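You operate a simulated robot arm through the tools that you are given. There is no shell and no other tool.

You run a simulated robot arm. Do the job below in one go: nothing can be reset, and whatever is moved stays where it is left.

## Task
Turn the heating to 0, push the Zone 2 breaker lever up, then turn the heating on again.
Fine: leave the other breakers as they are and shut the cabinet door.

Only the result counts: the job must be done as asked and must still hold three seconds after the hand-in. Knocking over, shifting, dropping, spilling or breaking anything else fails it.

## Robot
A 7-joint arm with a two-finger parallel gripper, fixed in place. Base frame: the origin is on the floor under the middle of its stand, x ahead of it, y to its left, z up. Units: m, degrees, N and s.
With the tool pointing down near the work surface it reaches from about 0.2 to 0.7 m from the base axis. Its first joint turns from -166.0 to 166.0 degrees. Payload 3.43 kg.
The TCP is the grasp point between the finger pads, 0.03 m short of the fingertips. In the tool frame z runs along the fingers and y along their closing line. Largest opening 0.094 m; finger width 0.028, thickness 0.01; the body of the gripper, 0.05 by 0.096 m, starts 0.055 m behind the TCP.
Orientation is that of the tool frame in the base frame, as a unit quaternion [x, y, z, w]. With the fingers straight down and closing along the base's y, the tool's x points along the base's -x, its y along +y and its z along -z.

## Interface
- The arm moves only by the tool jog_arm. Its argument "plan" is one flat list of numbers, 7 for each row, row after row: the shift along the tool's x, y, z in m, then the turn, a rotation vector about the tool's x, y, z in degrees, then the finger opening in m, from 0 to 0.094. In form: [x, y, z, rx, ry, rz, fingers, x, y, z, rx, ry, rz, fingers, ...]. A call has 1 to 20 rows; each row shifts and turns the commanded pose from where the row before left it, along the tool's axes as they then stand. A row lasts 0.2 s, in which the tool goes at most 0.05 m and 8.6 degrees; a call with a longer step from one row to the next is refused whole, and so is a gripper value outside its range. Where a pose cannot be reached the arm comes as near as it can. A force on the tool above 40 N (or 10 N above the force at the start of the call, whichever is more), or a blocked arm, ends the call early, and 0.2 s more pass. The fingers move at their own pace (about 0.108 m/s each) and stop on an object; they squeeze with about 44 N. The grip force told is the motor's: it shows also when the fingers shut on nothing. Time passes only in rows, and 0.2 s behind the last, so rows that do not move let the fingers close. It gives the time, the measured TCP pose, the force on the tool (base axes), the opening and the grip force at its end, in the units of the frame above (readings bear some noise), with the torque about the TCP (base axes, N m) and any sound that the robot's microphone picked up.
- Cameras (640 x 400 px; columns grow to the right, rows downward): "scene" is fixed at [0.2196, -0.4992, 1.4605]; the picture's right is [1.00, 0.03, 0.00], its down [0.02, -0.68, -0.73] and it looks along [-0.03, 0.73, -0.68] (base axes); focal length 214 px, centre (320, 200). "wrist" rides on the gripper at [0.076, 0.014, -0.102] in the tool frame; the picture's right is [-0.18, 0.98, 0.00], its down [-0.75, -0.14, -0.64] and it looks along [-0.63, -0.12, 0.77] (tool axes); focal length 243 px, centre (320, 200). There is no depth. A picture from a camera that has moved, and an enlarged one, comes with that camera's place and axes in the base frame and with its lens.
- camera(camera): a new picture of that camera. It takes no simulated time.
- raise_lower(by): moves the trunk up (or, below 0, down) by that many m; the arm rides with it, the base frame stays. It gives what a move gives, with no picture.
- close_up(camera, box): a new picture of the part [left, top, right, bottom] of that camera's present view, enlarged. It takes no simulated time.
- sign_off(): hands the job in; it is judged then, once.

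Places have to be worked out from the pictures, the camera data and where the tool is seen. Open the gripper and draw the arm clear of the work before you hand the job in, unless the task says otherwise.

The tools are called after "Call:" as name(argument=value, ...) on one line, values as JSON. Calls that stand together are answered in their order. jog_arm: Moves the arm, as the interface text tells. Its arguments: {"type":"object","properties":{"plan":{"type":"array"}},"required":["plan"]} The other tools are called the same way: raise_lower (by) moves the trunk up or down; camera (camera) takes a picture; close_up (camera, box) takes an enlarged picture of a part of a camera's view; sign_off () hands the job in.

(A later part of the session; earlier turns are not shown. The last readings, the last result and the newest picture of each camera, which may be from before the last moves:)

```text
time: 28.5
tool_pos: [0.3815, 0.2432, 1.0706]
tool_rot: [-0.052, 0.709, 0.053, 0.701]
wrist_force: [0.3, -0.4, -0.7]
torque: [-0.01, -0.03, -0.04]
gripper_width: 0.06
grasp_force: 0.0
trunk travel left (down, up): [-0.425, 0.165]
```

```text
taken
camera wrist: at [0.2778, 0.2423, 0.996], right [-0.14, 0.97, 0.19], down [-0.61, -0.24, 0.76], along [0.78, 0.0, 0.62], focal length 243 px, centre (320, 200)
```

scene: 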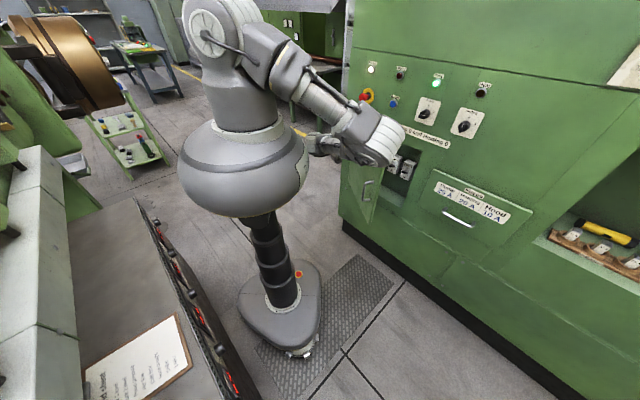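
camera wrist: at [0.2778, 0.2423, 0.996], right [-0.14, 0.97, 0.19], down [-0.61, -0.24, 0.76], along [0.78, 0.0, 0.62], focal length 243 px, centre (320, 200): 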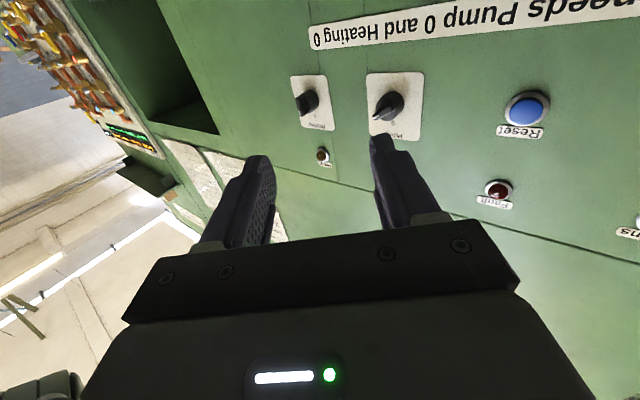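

The tool is above the door top and the door is holding at about 33°. I'll move to just right of the door edge and tilt the tool to point straight down, with fingers closed, ready to sweep the door wider from its inner side.

Call:
jog_arm(plan=[0, -0.0194, 0.0355, 0, 0, 0, 0.0, 0, -0.0194, 0.0355, 0, 0, 0, 0.0, 0, -0.0194, 0.0355, 0, 0, 0, 0.0, 0, -0.0194, 0.0355, 0, 0, 0, 0.0, 0, 0, 0, 0, 7.5, 0, 0.0, 0, 0, 0, 0, 7.5, 0, 0.0, 0, 0, 0, 0, 7.5, 0, 0.0, 0, 0, 0, 0, 7.5, 0, 0.0, 0, 0, 0, 0, 7.5, 0, 0.0, 0, 0, 0, 0, 7.5, 0, 0.0, 0, 0, 0, 0, 7.5, 0, 0.0, 0, 0, 0, 0, 7.5, 0, 0.0, 0, 0, 0, 0, 7.5, 0, 0.0, 0, 0, 0, 0, 7.5, 0, 0.0, 0, 0, 0, 0, 7.5, 0, 0.0, 0, 0, 0, 0, 7.5, 0, 0.0])

Call:
camera(camera="scene")

Call:
camera(camera="wrist")

```text
time: 31.9
tool_pos: [0.5325, 0.1892, 1.0689]
tool_rot: [-0.075, 0.997, 0.001, -0.007]
wrist_force: [-1.1, 0.4, -0.2]
torque: [0.0, 0.02, 0.0]
gripper_width: 0.0
grasp_force: 32.9
trunk travel left (down, up): [-0.425, 0.165]
```

```text
taken
```

scene: 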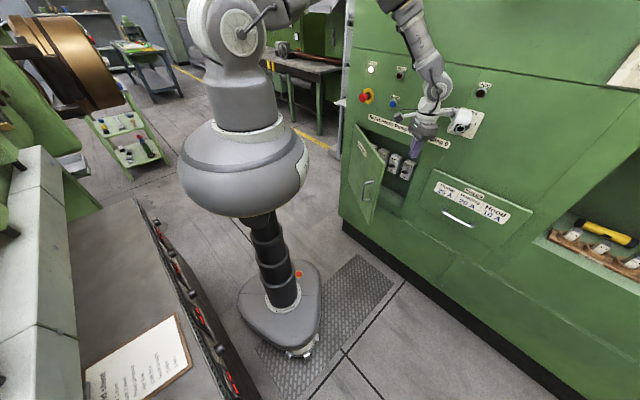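

```text
taken
camera wrist: at [0.4583, 0.1909, 1.173], right [0.04, 1.0, 0.0], down [0.77, -0.03, 0.63], along [0.63, -0.02, -0.77], focal length 243 px, centre (320, 200)
```

wrist: 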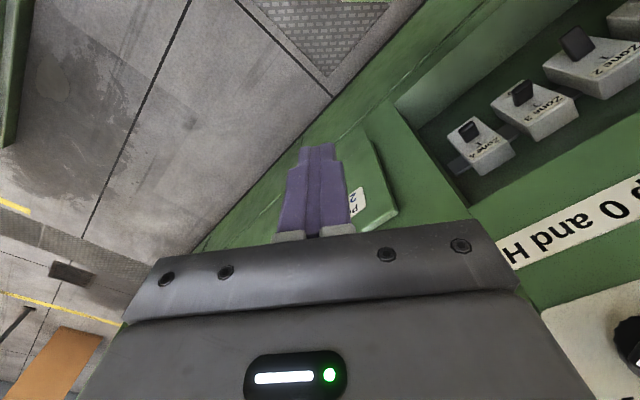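

From above I can see breakers Zone 2, 3 and 4 inside. I'll enlarge them to see the lever positions.

Call:
close_up(camera="wrist", box=[400, 0, 640, 200])

Call:
close_up(camera="scene", box=[340, 110, 460, 220])

```text
2.00 times, centred on (520, 100) of wrist
camera zoom: at [0.4583, 0.1909, 1.173], right [0.04, 1.0, 0.0], down [0.77, -0.03, 0.63], along [0.63, -0.02, -0.77], focal length 485 px, centre (-80, 400)
```

zoom: 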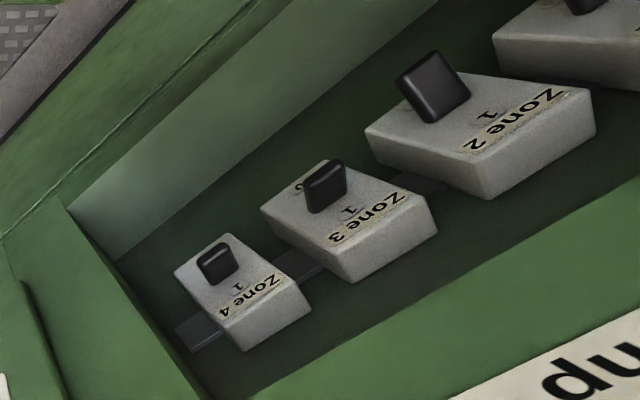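

```text
3.64 times, centred on (400, 165) of scene
camera zoom: at [0.2196, -0.4992, 1.4605], right [1.0, 0.03, 0.0], down [0.02, -0.68, -0.73], along [-0.03, 0.73, -0.68], focal length 780 px, centre (29, 327)
```

zoom: 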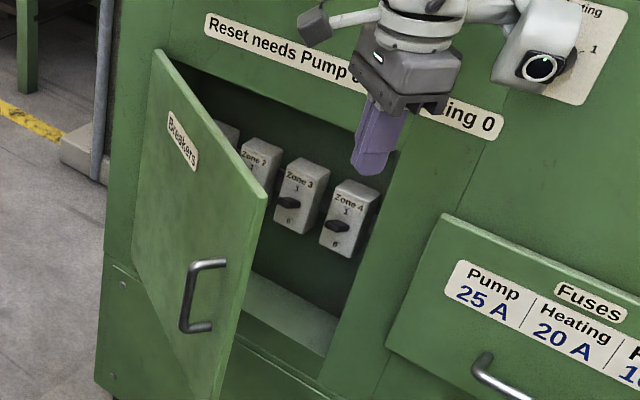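

Before lowering I want to be sure the wrist joint near the heating knob has clearance, so I'll enlarge that area.

Call:
close_up(camera="scene", box=[370, 0, 510, 180])

```text
2.22 times, centred on (440, 90) of scene
camera zoom: at [0.2196, -0.4992, 1.4605], right [1.0, 0.03, 0.0], down [0.02, -0.68, -0.73], along [-0.03, 0.73, -0.68], focal length 477 px, centre (53, 444)
```

zoom: 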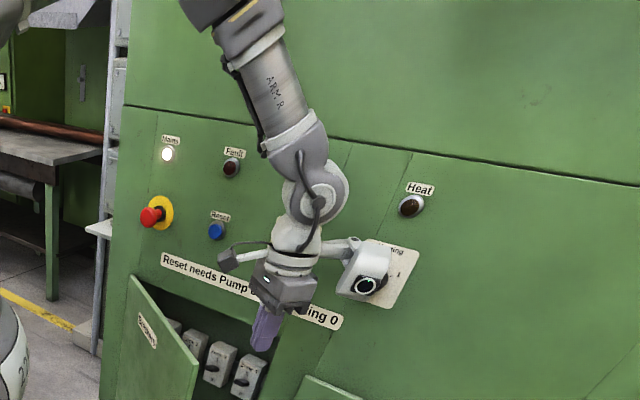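

The bulb on the wrist sticks out towards the face on the side opposite the camera. I'll turn the tool about 54° so it points along the face instead, then lower 0.1 m beside the door edge.

Call:
jog_arm(plan=[0, 0, 0, 0, 0, 7.66, 0.0, 0, 0, 0, 0, 0, 7.66, 0.0, 0, 0, 0, 0, 0, 7.66, 0.0, 0, 0, 0, 0, 0, 7.66, 0.0, 0, 0, 0, 0, 0, 7.66, 0.0, 0, 0, 0, 0, 0, 7.66, 0.0, 0, 0, 0, 0, 0, 7.66, 0.0, 0, 0, 0.033, 0, 0, 0, 0.0, 0, 0, 0.033, 0, 0, 0, 0.0, 0, 0, 0.033, 0, 0, 0, 0.0])

Call:
camera(camera="scene")

Call:
camera(camera="wrist")

```text
time: 34.1
tool_pos: [0.5314, 0.1883, 0.9686]
tool_rot: [0.383, 0.924, -0.001, -0.005]
wrist_force: [0.2, -0.2, -0.9]
torque: [0.01, 0.07, 0.0]
gripper_width: 0.0
grasp_force: 32.8
trunk travel left (down, up): [-0.425, 0.165]
```

```text
taken
```

scene: 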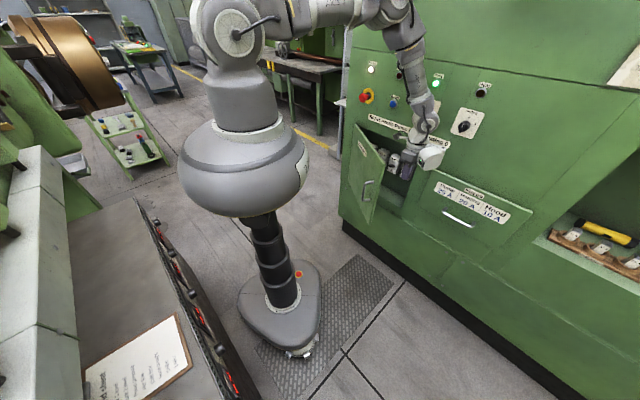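

```text
taken
camera wrist: at [0.4906, 0.2521, 1.0737], right [0.83, 0.56, -0.01], down [0.44, -0.63, 0.64], along [0.35, -0.53, -0.77], focal length 243 px, centre (320, 200)
```

wrist: 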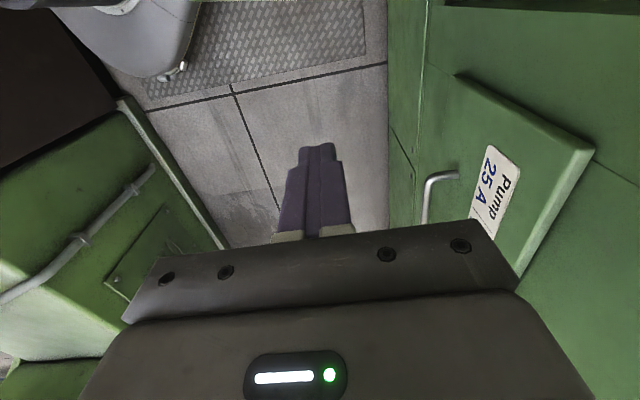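

The view is clear and there is no contact. I'll move left behind the door edge and push the door open along its arc to about 55°.

Call:
jog_arm(plan=[0.0413, 0.003, 0, 0, 0, 0, 0.0, 0.0413, 0.003, 0, 0, 0, 0, 0.0, 0.0264, -0.002, 0, 0, 0, 0, 0.0, 0.0264, -0.0025, 0, 0, 0, 0, 0.0, 0.0167, -0.0234, 0, 0, 0, 0, 0.0, 0.0187, -0.0219, 0, 0, 0, 0, 0.0, 0.0205, -0.0203, 0, 0, 0, 0, 0.0, 0.0222, -0.0183, 0, 0, 0, 0, 0.0])

Call:
camera(camera="scene")

```text
time: 35.9
tool_pos: [0.3211, 0.2814, 0.9724]
tool_rot: [0.384, 0.923, -0.001, -0.004]
wrist_force: [0.0, -0.5, -0.5]
torque: [-0.01, -0.02, 0.03]
gripper_width: 0.0001
grasp_force: 33.2
trunk travel left (down, up): [-0.425, 0.165]
```

```text
taken
```

scene: 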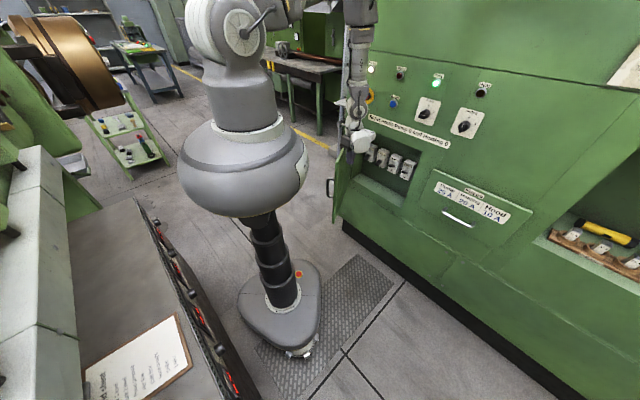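

The door now stands well open with all four breakers visible. I'll enlarge the view.

Call:
close_up(camera="scene", box=[310, 120, 440, 220])

Call:
camera(camera="wrist")

```text
4.00 times, centred on (375, 170) of scene
camera zoom: at [0.2196, -0.4992, 1.4605], right [1.0, 0.03, 0.0], down [0.02, -0.68, -0.73], along [-0.03, 0.73, -0.68], focal length 858 px, centre (100, 320)
```

zoom: 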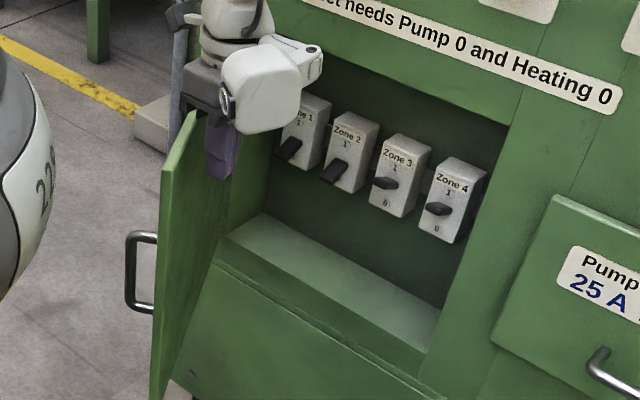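

```text
taken
camera wrist: at [0.2801, 0.3454, 1.0767], right [0.83, 0.56, -0.01], down [0.44, -0.63, 0.64], along [0.35, -0.53, -0.77], focal length 243 px, centre (320, 200)
```

wrist: 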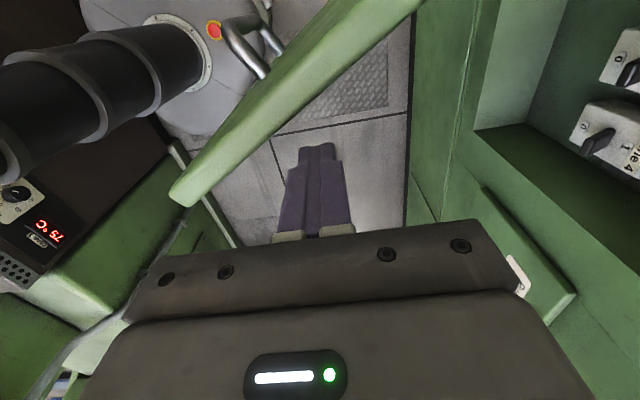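

Levers 1 and 2 are down and levers 3 and 4 are up, so only Zone 2 must go up. I'll keep pushing the door to about 95° so the arm has room.

Call:
jog_arm(plan=[0.0237, -0.0164, 0, 0, 0, 0, 0.0, 0.025, -0.0142, 0, 0, 0, 0, 0.0, 0.0262, -0.012, 0, 0, 0, 0, 0.0, 0.0272, -0.0096, 0, 0, 0, 0, 0.0, 0.0279, -0.0073, 0, 0, 0, 0, 0.0, 0.0283, -0.0048, 0, 0, 0, 0, 0.0, 0.0288, -0.0023, 0, 0, 0, 0, 0.0, 0.0288, 0.0003, 0, 0, 0, 0, 0.0])

Call:
camera(camera="scene")

Call:
camera(camera="wrist")

```text
time: 37.7
tool_pos: [0.1215, 0.3874, 0.9748]
tool_rot: [0.384, 0.924, -0.002, -0.004]
wrist_force: [-0.5, 0.1, -1.0]
torque: [-0.01, -0.03, -0.01]
gripper_width: 0.0
grasp_force: 32.7
trunk travel left (down, up): [-0.425, 0.165]
```

```text
taken
```

scene: 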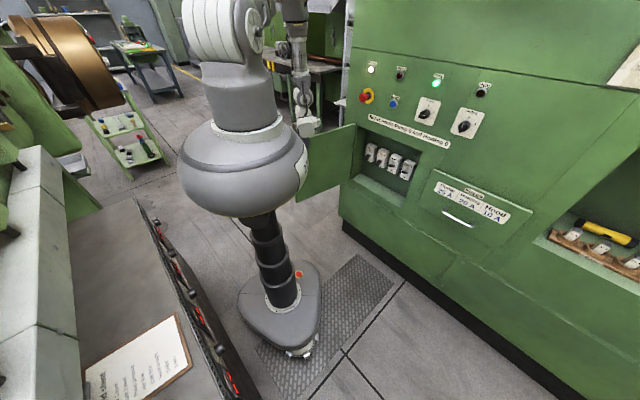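

```text
taken
camera wrist: at [0.0803, 0.4513, 1.0787], right [0.83, 0.56, -0.01], down [0.44, -0.63, 0.64], along [0.35, -0.53, -0.77], focal length 243 px, centre (320, 200)
```

wrist: 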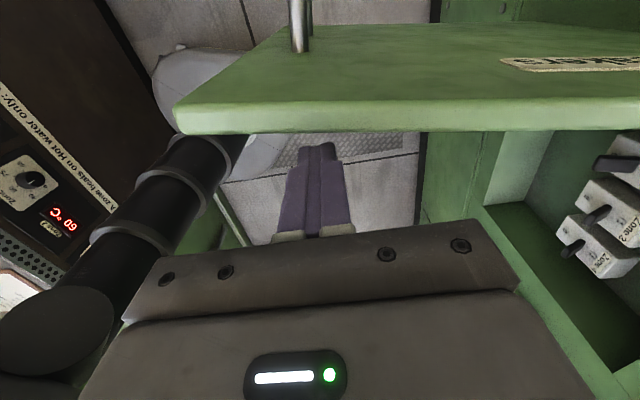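

The door is now at about 95°. A label on the bench machine came into view, so I'll read it in case it matters.

Call:
close_up(camera="wrist", box=[0, 40, 160, 300])

Call:
close_up(camera="scene", box=[300, 110, 440, 220])

```text
1.54 times, centred on (80, 170) of wrist
camera zoom: at [0.0803, 0.4513, 1.0787], right [0.83, 0.56, -0.01], down [0.44, -0.63, 0.64], along [0.35, -0.53, -0.77], focal length 373 px, centre (689, 246)
```

zoom: 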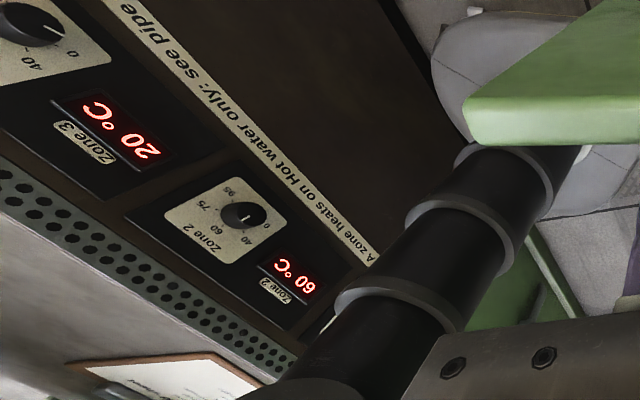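

```text
3.64 times, centred on (370, 165) of scene
camera zoom: at [0.2196, -0.4992, 1.4605], right [1.0, 0.03, 0.0], down [0.02, -0.68, -0.73], along [-0.03, 0.73, -0.68], focal length 780 px, centre (138, 327)
```

zoom: 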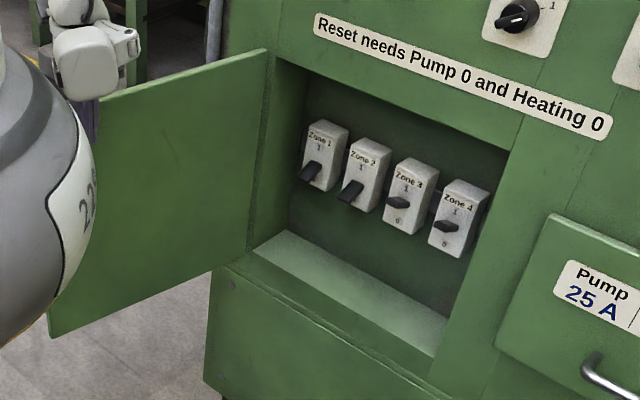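

The cabinet layout is clear: the levers are spaced about 0.077 m apart, with Zone 2's lever tip near r≈0.0, n≈0.72, z≈0.816. The bench zone dials aren't part of the job. I'll lift the tool, move it right, clear of the door, then pitch it to point into the face.

Call:
jog_arm(plan=[0, 0, -0.045, 0, 0, 0, 0.0, 0, 0, -0.045, 0, 0, 0, 0.0, -0.043, 0.0156, 0, 0, 0, 0, 0.0, -0.043, 0.0156, 0, 0, 0, 0, 0.0, -0.043, 0.0156, 0, 0, 0, 0, 0.0, -0.043, 0.0156, 0, 0, 0, 0, 0.0, -0.043, 0.0156, 0, 0, 0, 0, 0.0, -0.043, 0.0156, 0, 0, 0, 0, 0.0, -0.043, 0.0156, 0, 0, 0, 0, 0.0, -0.043, 0.0156, 0, 0, 0, 0, 0.0])

Call:
jog_arm(plan=[0, 0, 0, -7.5, 0, 0, 0.0, 0, 0, 0, -7.5, 0, 0, 0.0, 0, 0, 0, -7.5, 0, 0, 0.0, 0, 0, 0, -7.5, 0, 0, 0.0, 0, 0, 0, -7.5, 0, 0, 0.0, 0, 0, 0, -7.5, 0, 0, 0.0, 0, 0, 0, -7.5, 0, 0, 0.0, 0, 0, 0, -7.5, 0, 0, 0.0, 0, 0, 0, -7.5, 0, 0, 0.0, 0, 0, 0, -7.5, 0, 0, 0.0, 0, 0, 0, -7.5, 0, 0, 0.0, 0, 0, 0, -7.5, 0, 0, 0.0])

Call:
camera(camera="scene")

Call:
camera(camera="wrist")

```text
time: 39.9
tool_pos: [0.4578, 0.2304, 1.0595]
tool_rot: [0.382, 0.924, -0.002, -0.006]
wrist_force: [-0.8, 0.1, 0.3]
torque: [0.0, 0.02, 0.03]
gripper_width: 0.0
grasp_force: 32.7
trunk travel left (down, up): [-0.425, 0.165]
```

```text
time: 42.5
tool_pos: [0.4554, 0.2321, 1.0595]
tool_rot: [0.274, 0.654, 0.652, 0.268]
wrist_force: [-0.8, -0.2, 0.4]
torque: [0.02, -0.02, -0.02]
gripper_width: 0.0001
grasp_force: 32.8
trunk travel left (down, up): [-0.425, 0.165]
```

```text
taken
```

scene: 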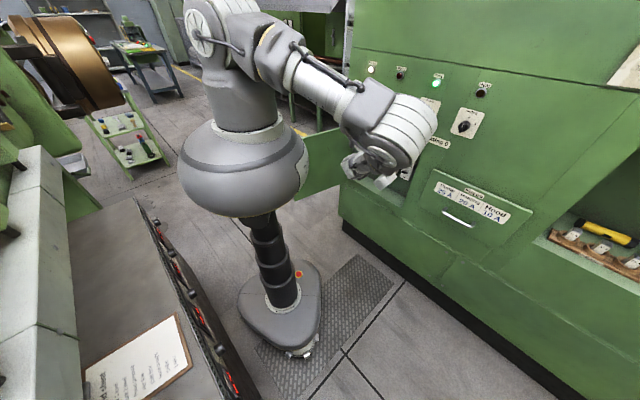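

```text
taken
camera wrist: at [0.3304, 0.2126, 1.0767], right [0.14, -0.13, 0.98], down [0.08, -0.99, -0.14], along [0.99, 0.1, -0.13], focal length 243 px, centre (320, 200)
```

wrist: 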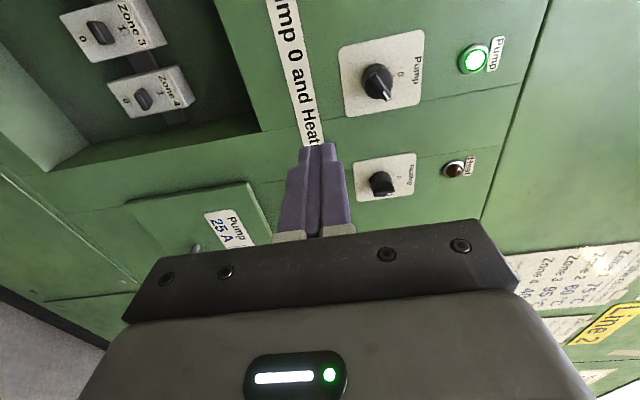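

The tool points into the face with the camera on its left, and the whole area is clear. I'll lower the trunk 0.2 m to bring the tool to breaker height.

Call:
raise_lower(by=-0.1)

Call:
raise_lower(by=-0.1)

Call:
camera(camera="scene")

Call:
camera(camera="wrist")

```text
time: 43.9
tool_pos: [0.4562, 0.2306, 0.9606]
tool_rot: [0.275, 0.654, 0.652, 0.267]
wrist_force: [-0.2, -0.8, -0.5]
torque: [0.01, -0.01, 0.01]
gripper_width: 0.0
grasp_force: 32.8
trunk travel left (down, up): [-0.325, 0.265]
```

```text
time: 45.2
tool_pos: [0.4551, 0.231, 0.8595]
tool_rot: [0.274, 0.654, 0.652, 0.267]
wrist_force: [-0.3, 1.0, 0.9]
torque: [0.01, 0.01, 0.0]
gripper_width: 0.0
grasp_force: 33.0
trunk travel left (down, up): [-0.225, 0.365]
```

```text
taken
```

scene: 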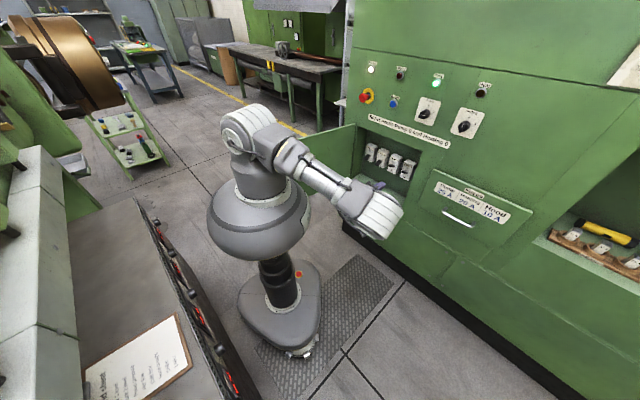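

```text
taken
camera wrist: at [0.3306, 0.2127, 0.877], right [0.14, -0.13, 0.98], down [0.08, -0.99, -0.14], along [0.99, 0.09, -0.13], focal length 243 px, centre (320, 200)
```

wrist: 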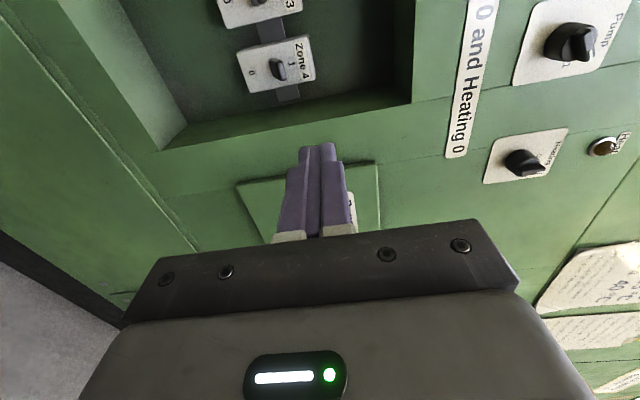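

I'll slide 0.158 m left to line up with Zone 2 and move about 6 cm nearer, then look.

Call:
jog_arm(plan=[0.0395, 0, 0.016, 0, 0, 0, 0.0, 0.0395, 0, 0.016, 0, 0, 0, 0.0, 0.0395, 0, 0.016, 0, 0, 0, 0.0, 0.0395, 0, 0.016, 0, 0, 0, 0.0])

Call:
camera(camera="wrist")

Call:
close_up(camera="wrist", box=[200, 0, 440, 160])

Call:
close_up(camera="scene", box=[300, 100, 460, 220])

```text
time: 46.2
tool_pos: [0.3887, 0.3896, 0.8614]
tool_rot: [0.275, 0.654, 0.652, 0.267]
wrist_force: [0.5, 0.4, -0.1]
torque: [0.02, 0.01, -0.02]
gripper_width: 0.0001
grasp_force: 33.3
trunk travel left (down, up): [-0.225, 0.365]
```

```text
taken
camera wrist: at [0.264, 0.3708, 0.8785], right [0.14, -0.13, 0.98], down [0.07, -0.99, -0.14], along [0.99, 0.09, -0.13], focal length 243 px, centre (320, 200)
```

wrist: 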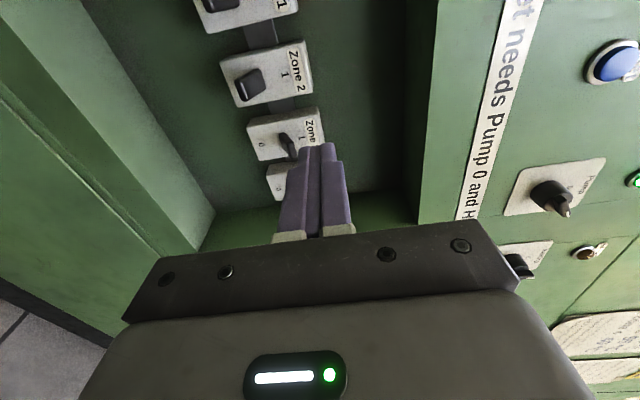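

```text
2.50 times, centred on (320, 80) of wrist
camera zoom: at [0.264, 0.3708, 0.8785], right [0.14, -0.13, 0.98], down [0.07, -0.99, -0.14], along [0.99, 0.09, -0.13], focal length 606 px, centre (320, 500)
```

zoom: 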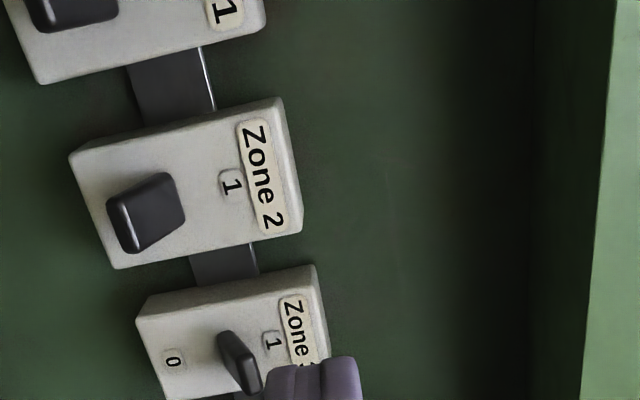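

```text
3.33 times, centred on (380, 160) of scene
camera zoom: at [0.2196, -0.4992, 1.4605], right [1.0, 0.03, 0.0], down [0.02, -0.68, -0.73], along [-0.03, 0.73, -0.68], focal length 715 px, centre (120, 333)
```

zoom: 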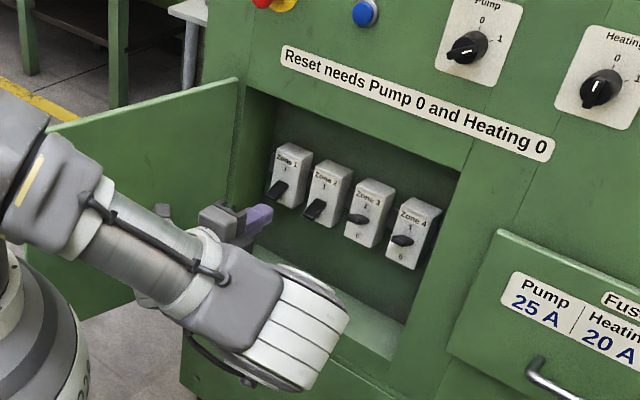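

Zone 2's lever is down and Zone 3's is up. Comparing the views puts Zone 2's lever tip at r≈-0.012, n≈0.735, z≈0.775, with the breaker front at n≈0.767. I'll lower the closed fingers below the lever and move in to just short of it.

Call:
jog_arm(plan=[0.0038, -0.0387, 0, 0, 0, 0, 0.0, 0.0038, -0.0387, 0, 0, 0, 0, 0.0, 0.0038, -0.0387, 0, 0, 0, 0, 0.0, 0, 0, 0.03, 0, 0, 0, 0.0, 0, 0, 0.03, 0, 0, 0, 0.0, 0, 0, 0.03, 0, 0, 0, 0.0, 0, 0, 0.03, 0, 0, 0, 0.0])

Call:
camera(camera="wrist")

Call:
close_up(camera="wrist", box=[220, 20, 440, 170])

Call:
close_up(camera="scene", box=[320, 110, 460, 220])

```text
time: 47.8
tool_pos: [0.4652, 0.4812, 0.7452]
tool_rot: [0.275, 0.654, 0.652, 0.267]
wrist_force: [0.8, 0.0, -0.2]
torque: [0.01, 0.01, -0.02]
gripper_width: 0.0
grasp_force: 32.7
trunk travel left (down, up): [-0.225, 0.365]
```

```text
taken
camera wrist: at [0.3396, 0.4632, 0.7616], right [0.14, -0.13, 0.98], down [0.08, -0.99, -0.14], along [0.99, 0.09, -0.13], focal length 243 px, centre (320, 200)
```

wrist: 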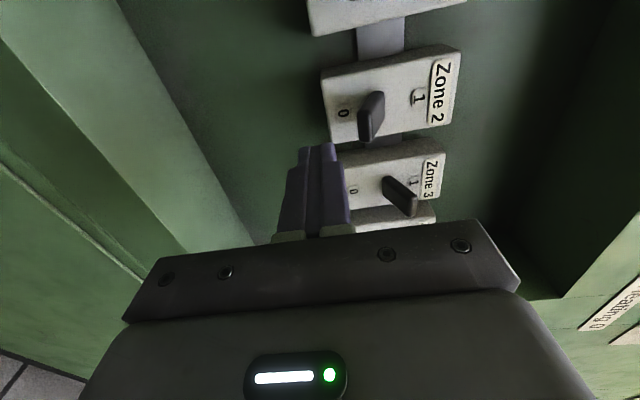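

```text
2.67 times, centred on (330, 95) of wrist
camera zoom: at [0.3396, 0.4632, 0.7616], right [0.14, -0.13, 0.98], down [0.08, -0.99, -0.14], along [0.99, 0.09, -0.13], focal length 647 px, centre (293, 480)
```

zoom: 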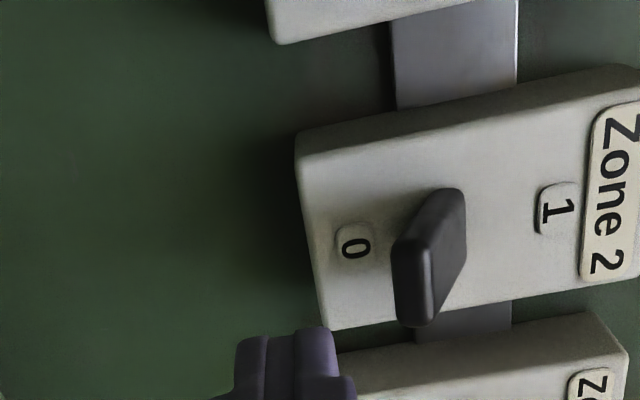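

```text
3.64 times, centred on (390, 165) of scene
camera zoom: at [0.2196, -0.4992, 1.4605], right [1.0, 0.03, 0.0], down [0.02, -0.68, -0.73], along [-0.03, 0.73, -0.68], focal length 780 px, centre (66, 327)
```

zoom: 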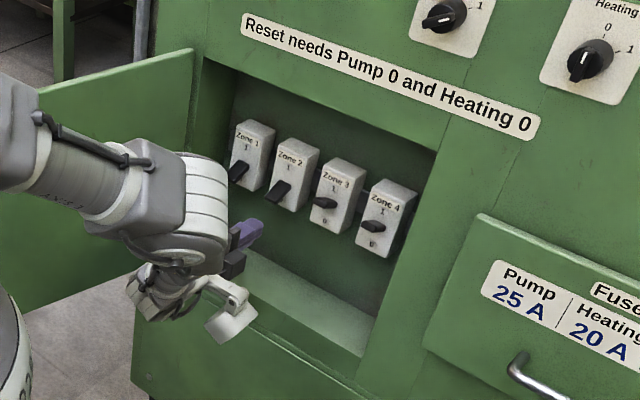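

Triangulated again: breaker front n≈0.764, lever tip n≈0.715, z≈0.779, pivot z≈0.795. The closed fingers at z≈0.745 are below the lever, so I'll slide in 4 cm underneath it.

Call:
jog_arm(plan=[0.003, 0, 0.0135, 0, 0, 0, 0.0, 0, 0, 0.0135, 0, 0, 0, 0.0, 0, 0, 0.0135, 0, 0, 0, 0.0])

Call:
close_up(camera="wrist", box=[220, 60, 440, 210])

Call:
close_up(camera="scene", box=[350, 130, 450, 200])

```text
time: 48.6
tool_pos: [0.4916, 0.513, 0.7447]
tool_rot: [0.276, 0.654, 0.652, 0.267]
wrist_force: [-0.4, 0.0, -0.2]
torque: [0.01, -0.01, 0.01]
gripper_width: 0.0
grasp_force: 33.0
trunk travel left (down, up): [-0.225, 0.365]
```

```text
2.67 times, centred on (330, 135) of wrist
camera zoom: at [0.3667, 0.494, 0.7611], right [0.14, -0.13, 0.98], down [0.08, -0.99, -0.14], along [0.99, 0.09, -0.13], focal length 647 px, centre (293, 373)
```

zoom: 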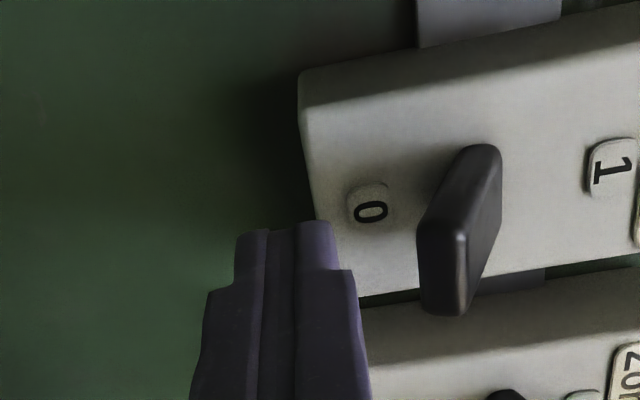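

```text
5.71 times, centred on (400, 165) of scene
camera zoom: at [0.2196, -0.4992, 1.4605], right [1.0, 0.03, 0.0], down [0.02, -0.68, -0.73], along [-0.03, 0.73, -0.68], focal length 1226 px, centre (-137, 400)
```

zoom: 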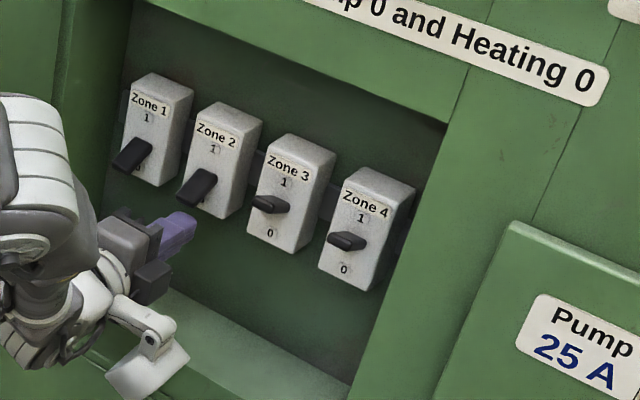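

The fingertips sit below the lever with a small gap and no contact. I'll raise in small steps and watch the force.

Call:
jog_arm(plan=[0, 0.006, 0, 0, 0, 0, 0.0, 0, 0.006, 0, 0, 0, 0, 0.0, 0, 0.006, 0, 0, 0, 0, 0.0, 0, 0.006, 0, 0, 0, 0, 0.0])

Call:
close_up(camera="wrist", box=[220, 60, 440, 210])

```text
time: 49.6
tool_pos: [0.4909, 0.5121, 0.767]
tool_rot: [0.275, 0.654, 0.652, 0.267]
wrist_force: [-1.5, -1.1, -1.3]
torque: [-0.01, -0.01, 0.03]
gripper_width: 0.0001
grasp_force: 32.8
trunk travel left (down, up): [-0.225, 0.365]
```

```text
2.67 times, centred on (330, 135) of wrist
camera zoom: at [0.3667, 0.4933, 0.7845], right [0.14, -0.13, 0.98], down [0.08, -0.99, -0.14], along [0.99, 0.09, -0.13], focal length 647 px, centre (293, 373)
```

zoom: 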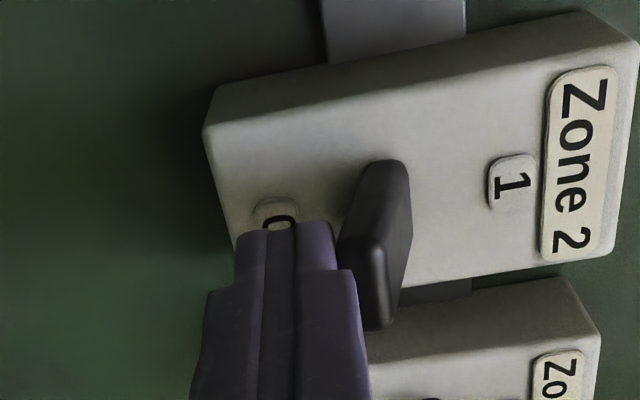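

The finger is just touching the underside of the lever. I'll keep raising.

Call:
jog_arm(plan=[0, 0.005, 0, 0, 0, 0, 0.0, 0, 0.005, 0, 0, 0, 0, 0.0, 0, 0.005, 0, 0, 0, 0, 0.0])

Call:
close_up(camera="wrist", box=[220, 60, 440, 210])

```text
time: 50.4
tool_pos: [0.4924, 0.5114, 0.7831]
tool_rot: [0.274, 0.654, 0.652, 0.268]
wrist_force: [-0.4, 0.4, 0.3]
torque: [0.01, 0.02, -0.03]
gripper_width: 0.0
grasp_force: 33.2
trunk travel left (down, up): [-0.225, 0.365]
```

```text
2.67 times, centred on (330, 135) of wrist
camera zoom: at [0.3674, 0.4938, 0.8], right [0.14, -0.13, 0.98], down [0.08, -0.99, -0.14], along [0.99, 0.09, -0.13], focal length 647 px, centre (293, 373)
```

zoom: 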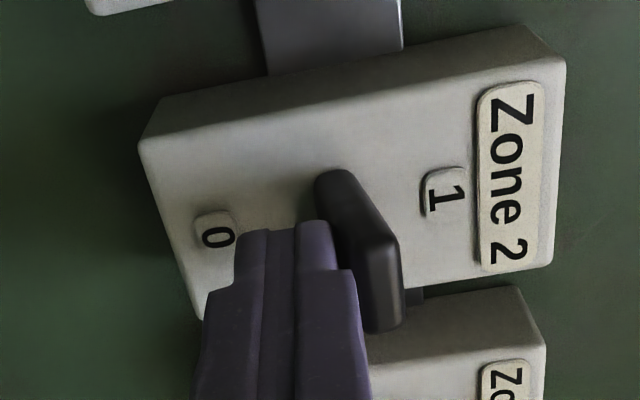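

The lever has swung upward and the force is back to zero. I'll raise another 8 mm gently to make sure it is against its upper stop.

Call:
jog_arm(plan=[0, 0.004, 0, 0, 0, 0, 0.0, 0, 0.004, 0, 0, 0, 0, 0.0])

Call:
close_up(camera="wrist", box=[220, 60, 440, 210])

Call:
close_up(camera="scene", box=[350, 130, 450, 200])

```text
time: 51.0
tool_pos: [0.4926, 0.5117, 0.7905]
tool_rot: [0.275, 0.655, 0.651, 0.267]
wrist_force: [1.2, -0.8, -3.3]
torque: [-0.12, 0.03, -0.02]
gripper_width: 0.0
grasp_force: 32.8
trunk travel left (down, up): [-0.225, 0.365]
```

```text
2.67 times, centred on (330, 135) of wrist
camera zoom: at [0.367, 0.4935, 0.807], right [0.14, -0.13, 0.98], down [0.08, -0.99, -0.14], along [0.99, 0.09, -0.13], focal length 647 px, centre (293, 373)
```

zoom: 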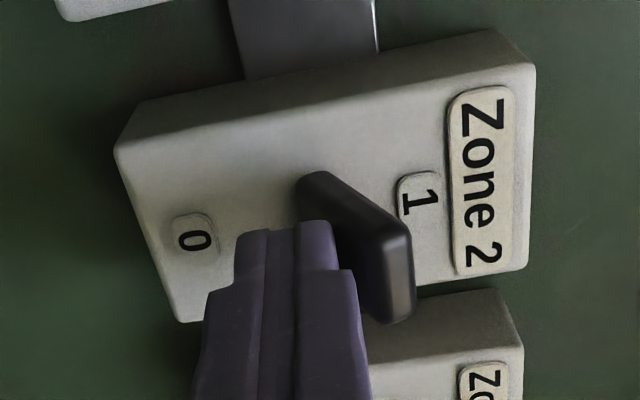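

```text
5.71 times, centred on (400, 165) of scene
camera zoom: at [0.2196, -0.4992, 1.4605], right [1.0, 0.03, 0.0], down [0.02, -0.68, -0.73], along [-0.03, 0.73, -0.68], focal length 1226 px, centre (-137, 400)
```

zoom: 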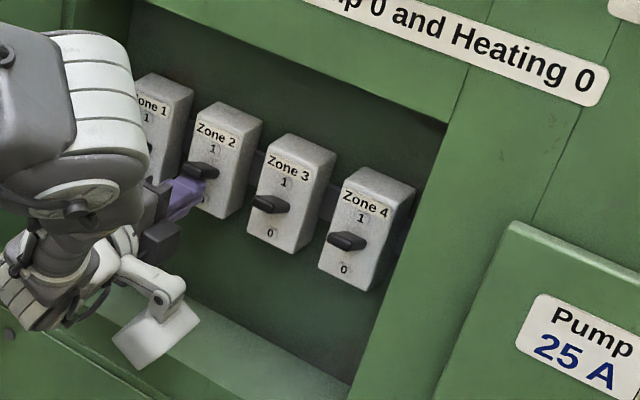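

It is now touching at 3 N, and the lever's angle matches Zone 3's. I'll press 4 mm more to confirm it's at its stop.

Call:
jog_arm(plan=[0, 0.002, 0, 0, 0, 0, 0.0, 0, 0.002, 0, 0, 0, 0, 0.0])

```text
time: 51.6
tool_pos: [0.4915, 0.5117, 0.7905]
tool_rot: [0.276, 0.657, 0.649, 0.267]
wrist_force: [-2.2, -5.8, -25.7]
torque: [-0.59, 0.41, -0.07]
gripper_width: 0.0
grasp_force: 33.3
trunk travel left (down, up): [-0.225, 0.365]
```

The force rose to 26 N without movement, so the lever is at its upper stop. I'll drop the finger clear and back straight out.

Call:
jog_arm(plan=[0, -0.01, 0, 0, 0, 0, 0.0, 0, -0.015, 0, 0, 0, 0, 0.0, 0, 0, -0.03, 0, 0, 0, 0.0, 0, 0, -0.04, 0, 0, 0, 0.0, 0, 0, -0.04, 0, 0, 0, 0.0, 0, 0, -0.04, 0, 0, 0, 0.0])

Call:
close_up(camera="wrist", box=[180, 0, 460, 180])

Call:
close_up(camera="scene", box=[350, 50, 510, 200])

```text
time: 53.0
tool_pos: [0.386, 0.4058, 0.7713]
tool_rot: [0.274, 0.654, 0.652, 0.268]
wrist_force: [0.0, 0.7, -0.5]
torque: [0.01, 0.02, -0.01]
gripper_width: 0.0
grasp_force: 33.1
trunk travel left (down, up): [-0.225, 0.365]
```

```text
2.22 times, centred on (320, 90) of wrist
camera zoom: at [0.2613, 0.3869, 0.7883], right [0.14, -0.13, 0.98], down [0.08, -0.99, -0.14], along [0.99, 0.09, -0.13], focal length 539 px, centre (320, 444)
```

zoom: 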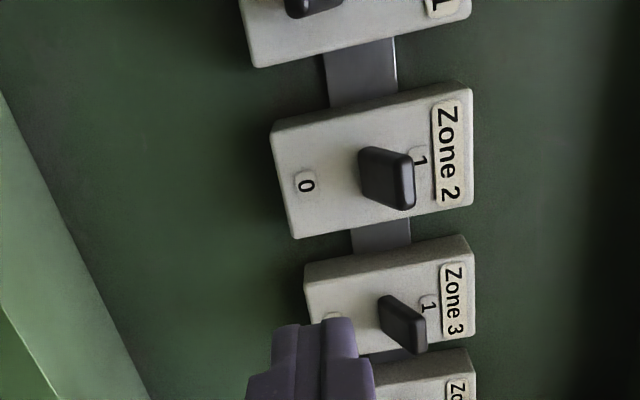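

```text
2.67 times, centred on (430, 125) of scene
camera zoom: at [0.2196, -0.4992, 1.4605], right [1.0, 0.03, 0.0], down [0.02, -0.68, -0.73], along [-0.03, 0.73, -0.68], focal length 572 px, centre (27, 400)
```

zoom: 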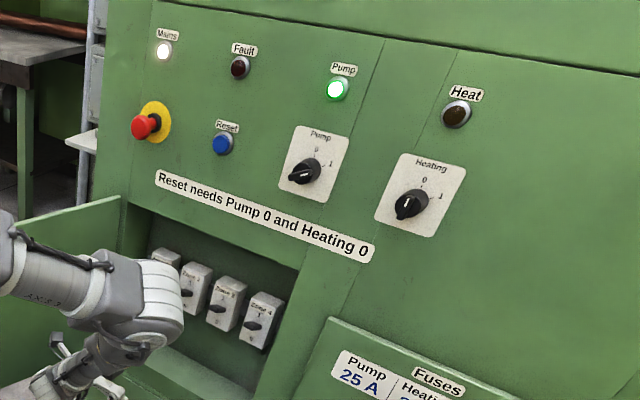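

Zone 2's lever is up and matches Zone 3. Zone 1 is still down, as it was, and the Fault lamp is off. Next I'll close the door, starting by raising the trunk so the tool can cross over it.

Call:
raise_lower(by=0.2)

Call:
jog_arm(plan=[-0.01, 0.03, -0.02, 0, 0, 0, 0.0, -0.01, 0.03, -0.02, 0, 0, 0, 0.0, 0, 0.02, 0, 0, 0, 0, 0.0, 0, 0, 0, 7.5, 0, 0, 0.0, 0, 0, 0, 7.5, 0, 0, 0.0, 0, 0, 0, 7.5, 0, 0, 0.0, 0, 0, 0, 7.5, 0, 0, 0.0, 0, 0, 0, 7.5, 0, 0, 0.0, 0, 0, 0, 7.5, 0, 0, 0.0, 0, 0, 0, 7.5, 0, 0, 0.0, 0, 0, 0, 7.5, 0, 0, 0.0, 0, 0, 0, 7.5, 0, 0, 0.0, 0, 0, 0, 7.5, 0, 0, 0.0, 0, 0, 0, 7.5, 0, 0, 0.0, 0, 0, 0, 7.5, 0, 0, 0.0])

Call:
camera(camera="scene")

Call:
camera(camera="wrist")

```text
time: 55.1
tool_pos: [0.3863, 0.4054, 0.9711]
tool_rot: [0.275, 0.655, 0.652, 0.267]
wrist_force: [-0.7, 0.3, -0.1]
torque: [0.03, -0.01, 0.01]
gripper_width: 0.0001
grasp_force: 33.2
trunk travel left (down, up): [-0.425, 0.165]
```

```text
time: 58.4
tool_pos: [0.3727, 0.3637, 1.0519]
tool_rot: [0.383, 0.924, -0.002, -0.005]
wrist_force: [0.2, 0.0, -0.1]
torque: [0.02, -0.03, 0.0]
gripper_width: 0.0
grasp_force: 33.5
trunk travel left (down, up): [-0.425, 0.165]
```

```text
taken
```

scene: 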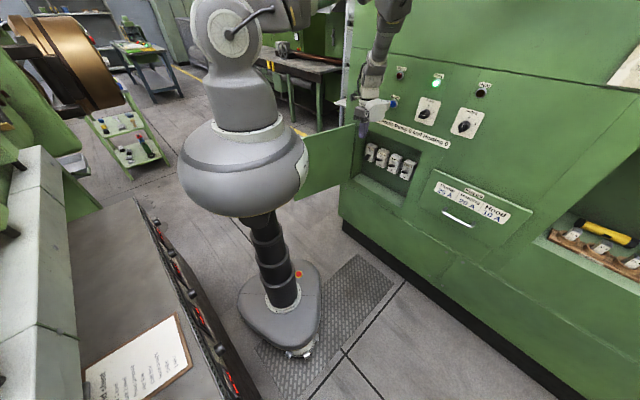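

```text
taken
camera wrist: at [0.3316, 0.428, 1.1556], right [0.83, 0.56, -0.01], down [0.44, -0.63, 0.64], along [0.35, -0.53, -0.77], focal length 243 px, centre (320, 200)
```

wrist: 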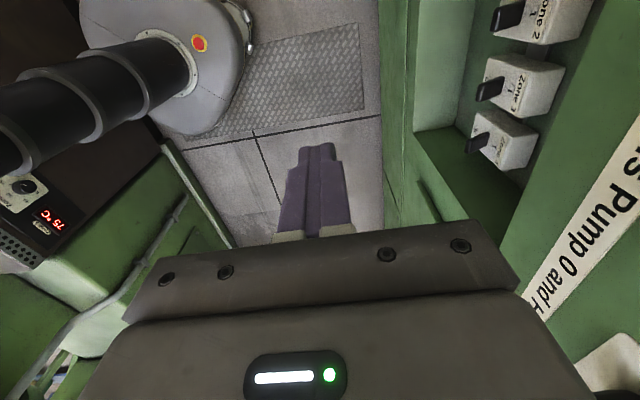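

The tool points down with tips at z≈1.02, above the door top. I'll cross over the door to its outer left side.

Call:
jog_arm(plan=[0.0408, -0.0169, 0, 0, 0, 0, 0.0, 0.0408, -0.0169, 0, 0, 0, 0, 0.0, 0.0408, -0.0169, 0, 0, 0, 0, 0.0, 0.0408, -0.0169, 0, 0, 0, 0, 0.0, 0.0408, -0.0169, 0, 0, 0, 0, 0.0, 0.0408, -0.0169, 0, 0, 0, 0, 0.0, 0.0408, -0.0169, 0, 0, 0, 0, 0.0, 0.0408, -0.0169, 0, 0, 0, 0, 0.0])

Call:
camera(camera="scene")

Call:
camera(camera="wrist")

```text
time: 60.1
tool_pos: [0.0443, 0.5009, 1.055]
tool_rot: [0.383, 0.924, -0.001, -0.004]
wrist_force: [0.2, 0.4, 0.6]
torque: [0.02, 0.0, 0.0]
gripper_width: 0.0
grasp_force: 33.2
trunk travel left (down, up): [-0.425, 0.165]
```

```text
taken
```

scene: 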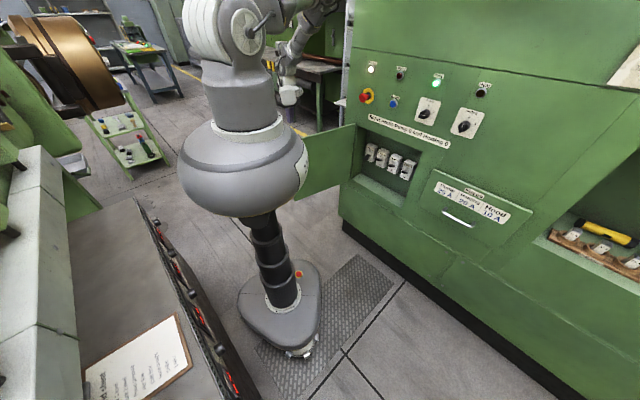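

```text
taken
camera wrist: at [0.0034, 0.5638, 1.1587], right [0.83, 0.56, -0.01], down [0.44, -0.63, 0.64], along [0.35, -0.53, -0.77], focal length 243 px, centre (320, 200)
```

wrist: 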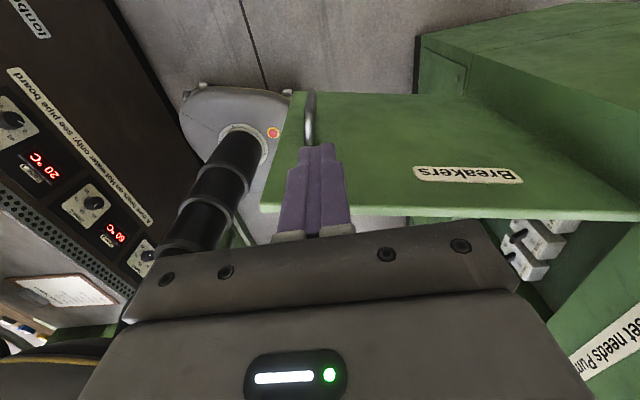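

The tool is now on the door's outer side and the door stands at about 101°. I'll lower the fingertips 8 cm below the door top, above the handle, and start sweeping the door shut.

Call:
jog_arm(plan=[0, 0, 0.0425, 0, 0, 0, 0.0, 0, 0, 0.0425, 0, 0, 0, 0.0, -0.0385, -0.0065, 0, 0, 0, 0, 0.0, -0.0276, -0.0088, 0, 0, 0, 0, 0.0, -0.0281, -0.0063, 0, 0, 0, 0, 0.0, -0.0287, -0.0039, 0, 0, 0, 0, 0.0, -0.0289, -0.0013, 0, 0, 0, 0, 0.0, -0.0289, 0.0011, 0, 0, 0, 0, 0.0, -0.0286, 0.0036, 0, 0, 0, 0, 0.0, -0.0283, 0.0062, 0, 0, 0, 0, 0.0])

Call:
camera(camera="scene")

Call:
camera(camera="wrist")

```text
time: 62.4
tool_pos: [0.2039, 0.3188, 0.9669]
tool_rot: [0.384, 0.923, -0.002, -0.005]
wrist_force: [0.7, -0.5, 0.0]
torque: [0.02, 0.01, -0.01]
gripper_width: 0.0
grasp_force: 33.6
trunk travel left (down, up): [-0.425, 0.165]
```

```text
taken
```

scene: 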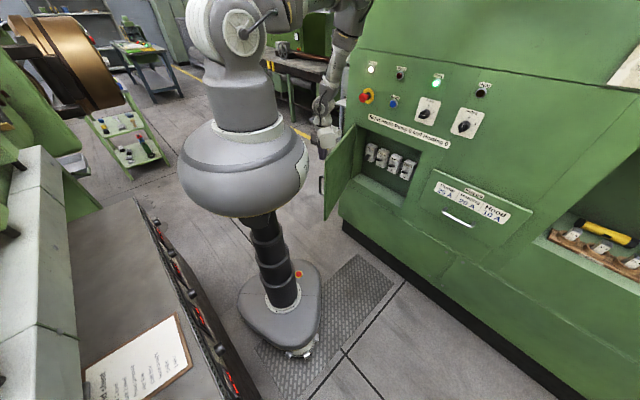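

```text
taken
camera wrist: at [0.162, 0.3821, 1.0718], right [0.83, 0.56, -0.01], down [0.44, -0.63, 0.64], along [0.35, -0.53, -0.77], focal length 243 px, centre (320, 200)
```

wrist: 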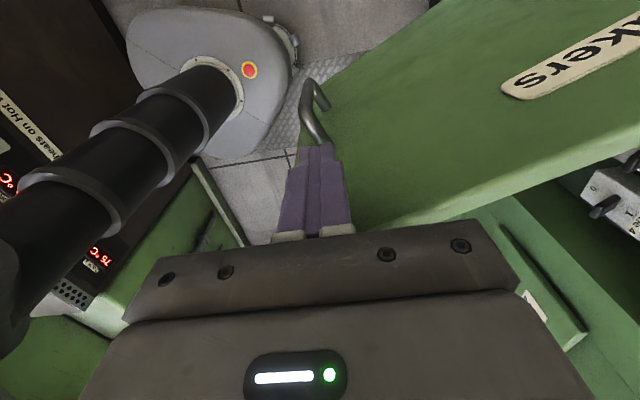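

The door follows the fingers well at about 70°. I'll continue the sweep to about 20°.

Call:
jog_arm(plan=[-0.0276, 0.0086, 0, 0, 0, 0, 0.0, -0.0267, 0.011, 0, 0, 0, 0, 0.0, -0.0257, 0.0133, 0, 0, 0, 0, 0.0, -0.0244, 0.0154, 0, 0, 0, 0, 0.0, -0.023, 0.0176, 0, 0, 0, 0, 0.0, -0.0214, 0.0194, 0, 0, 0, 0, 0.0, -0.0196, 0.0212, 0, 0, 0, 0, 0.0, -0.0177, 0.0229, 0, 0, 0, 0, 0.0, -0.0156, 0.0243, 0, 0, 0, 0, 0.0, -0.0134, 0.0256, 0, 0, 0, 0, 0.0])

Call:
camera(camera="scene")

Call:
camera(camera="wrist")

```text
time: 64.5
tool_pos: [0.482, 0.2947, 0.9651]
tool_rot: [0.383, 0.924, -0.001, -0.006]
wrist_force: [0.3, 0.1, 0.1]
torque: [0.02, 0.06, 0.0]
gripper_width: 0.0
grasp_force: 33.2
trunk travel left (down, up): [-0.425, 0.165]
```

```text
taken
```

scene: 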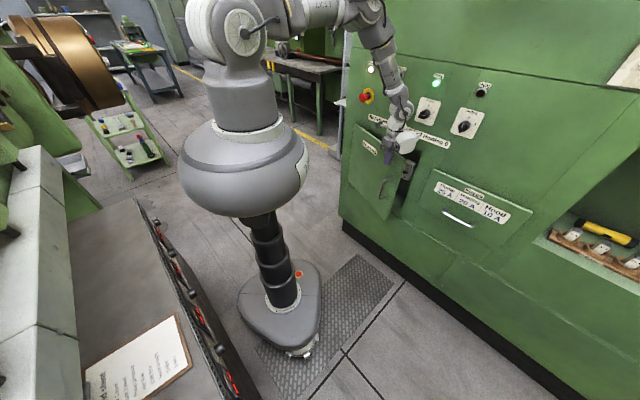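

```text
taken
camera wrist: at [0.4415, 0.3579, 1.0691], right [0.83, 0.56, -0.01], down [0.44, -0.63, 0.64], along [0.35, -0.53, -0.77], focal length 243 px, centre (320, 200)
```

wrist: 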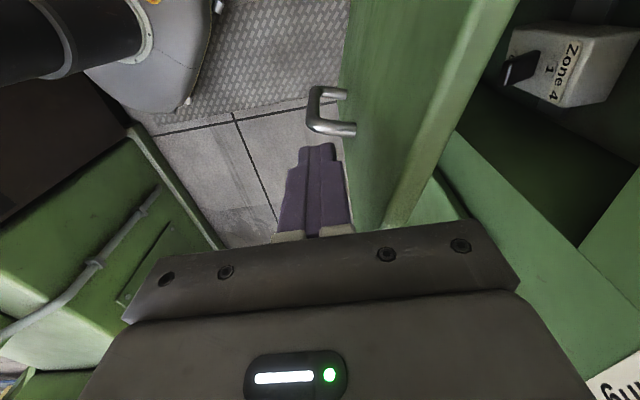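

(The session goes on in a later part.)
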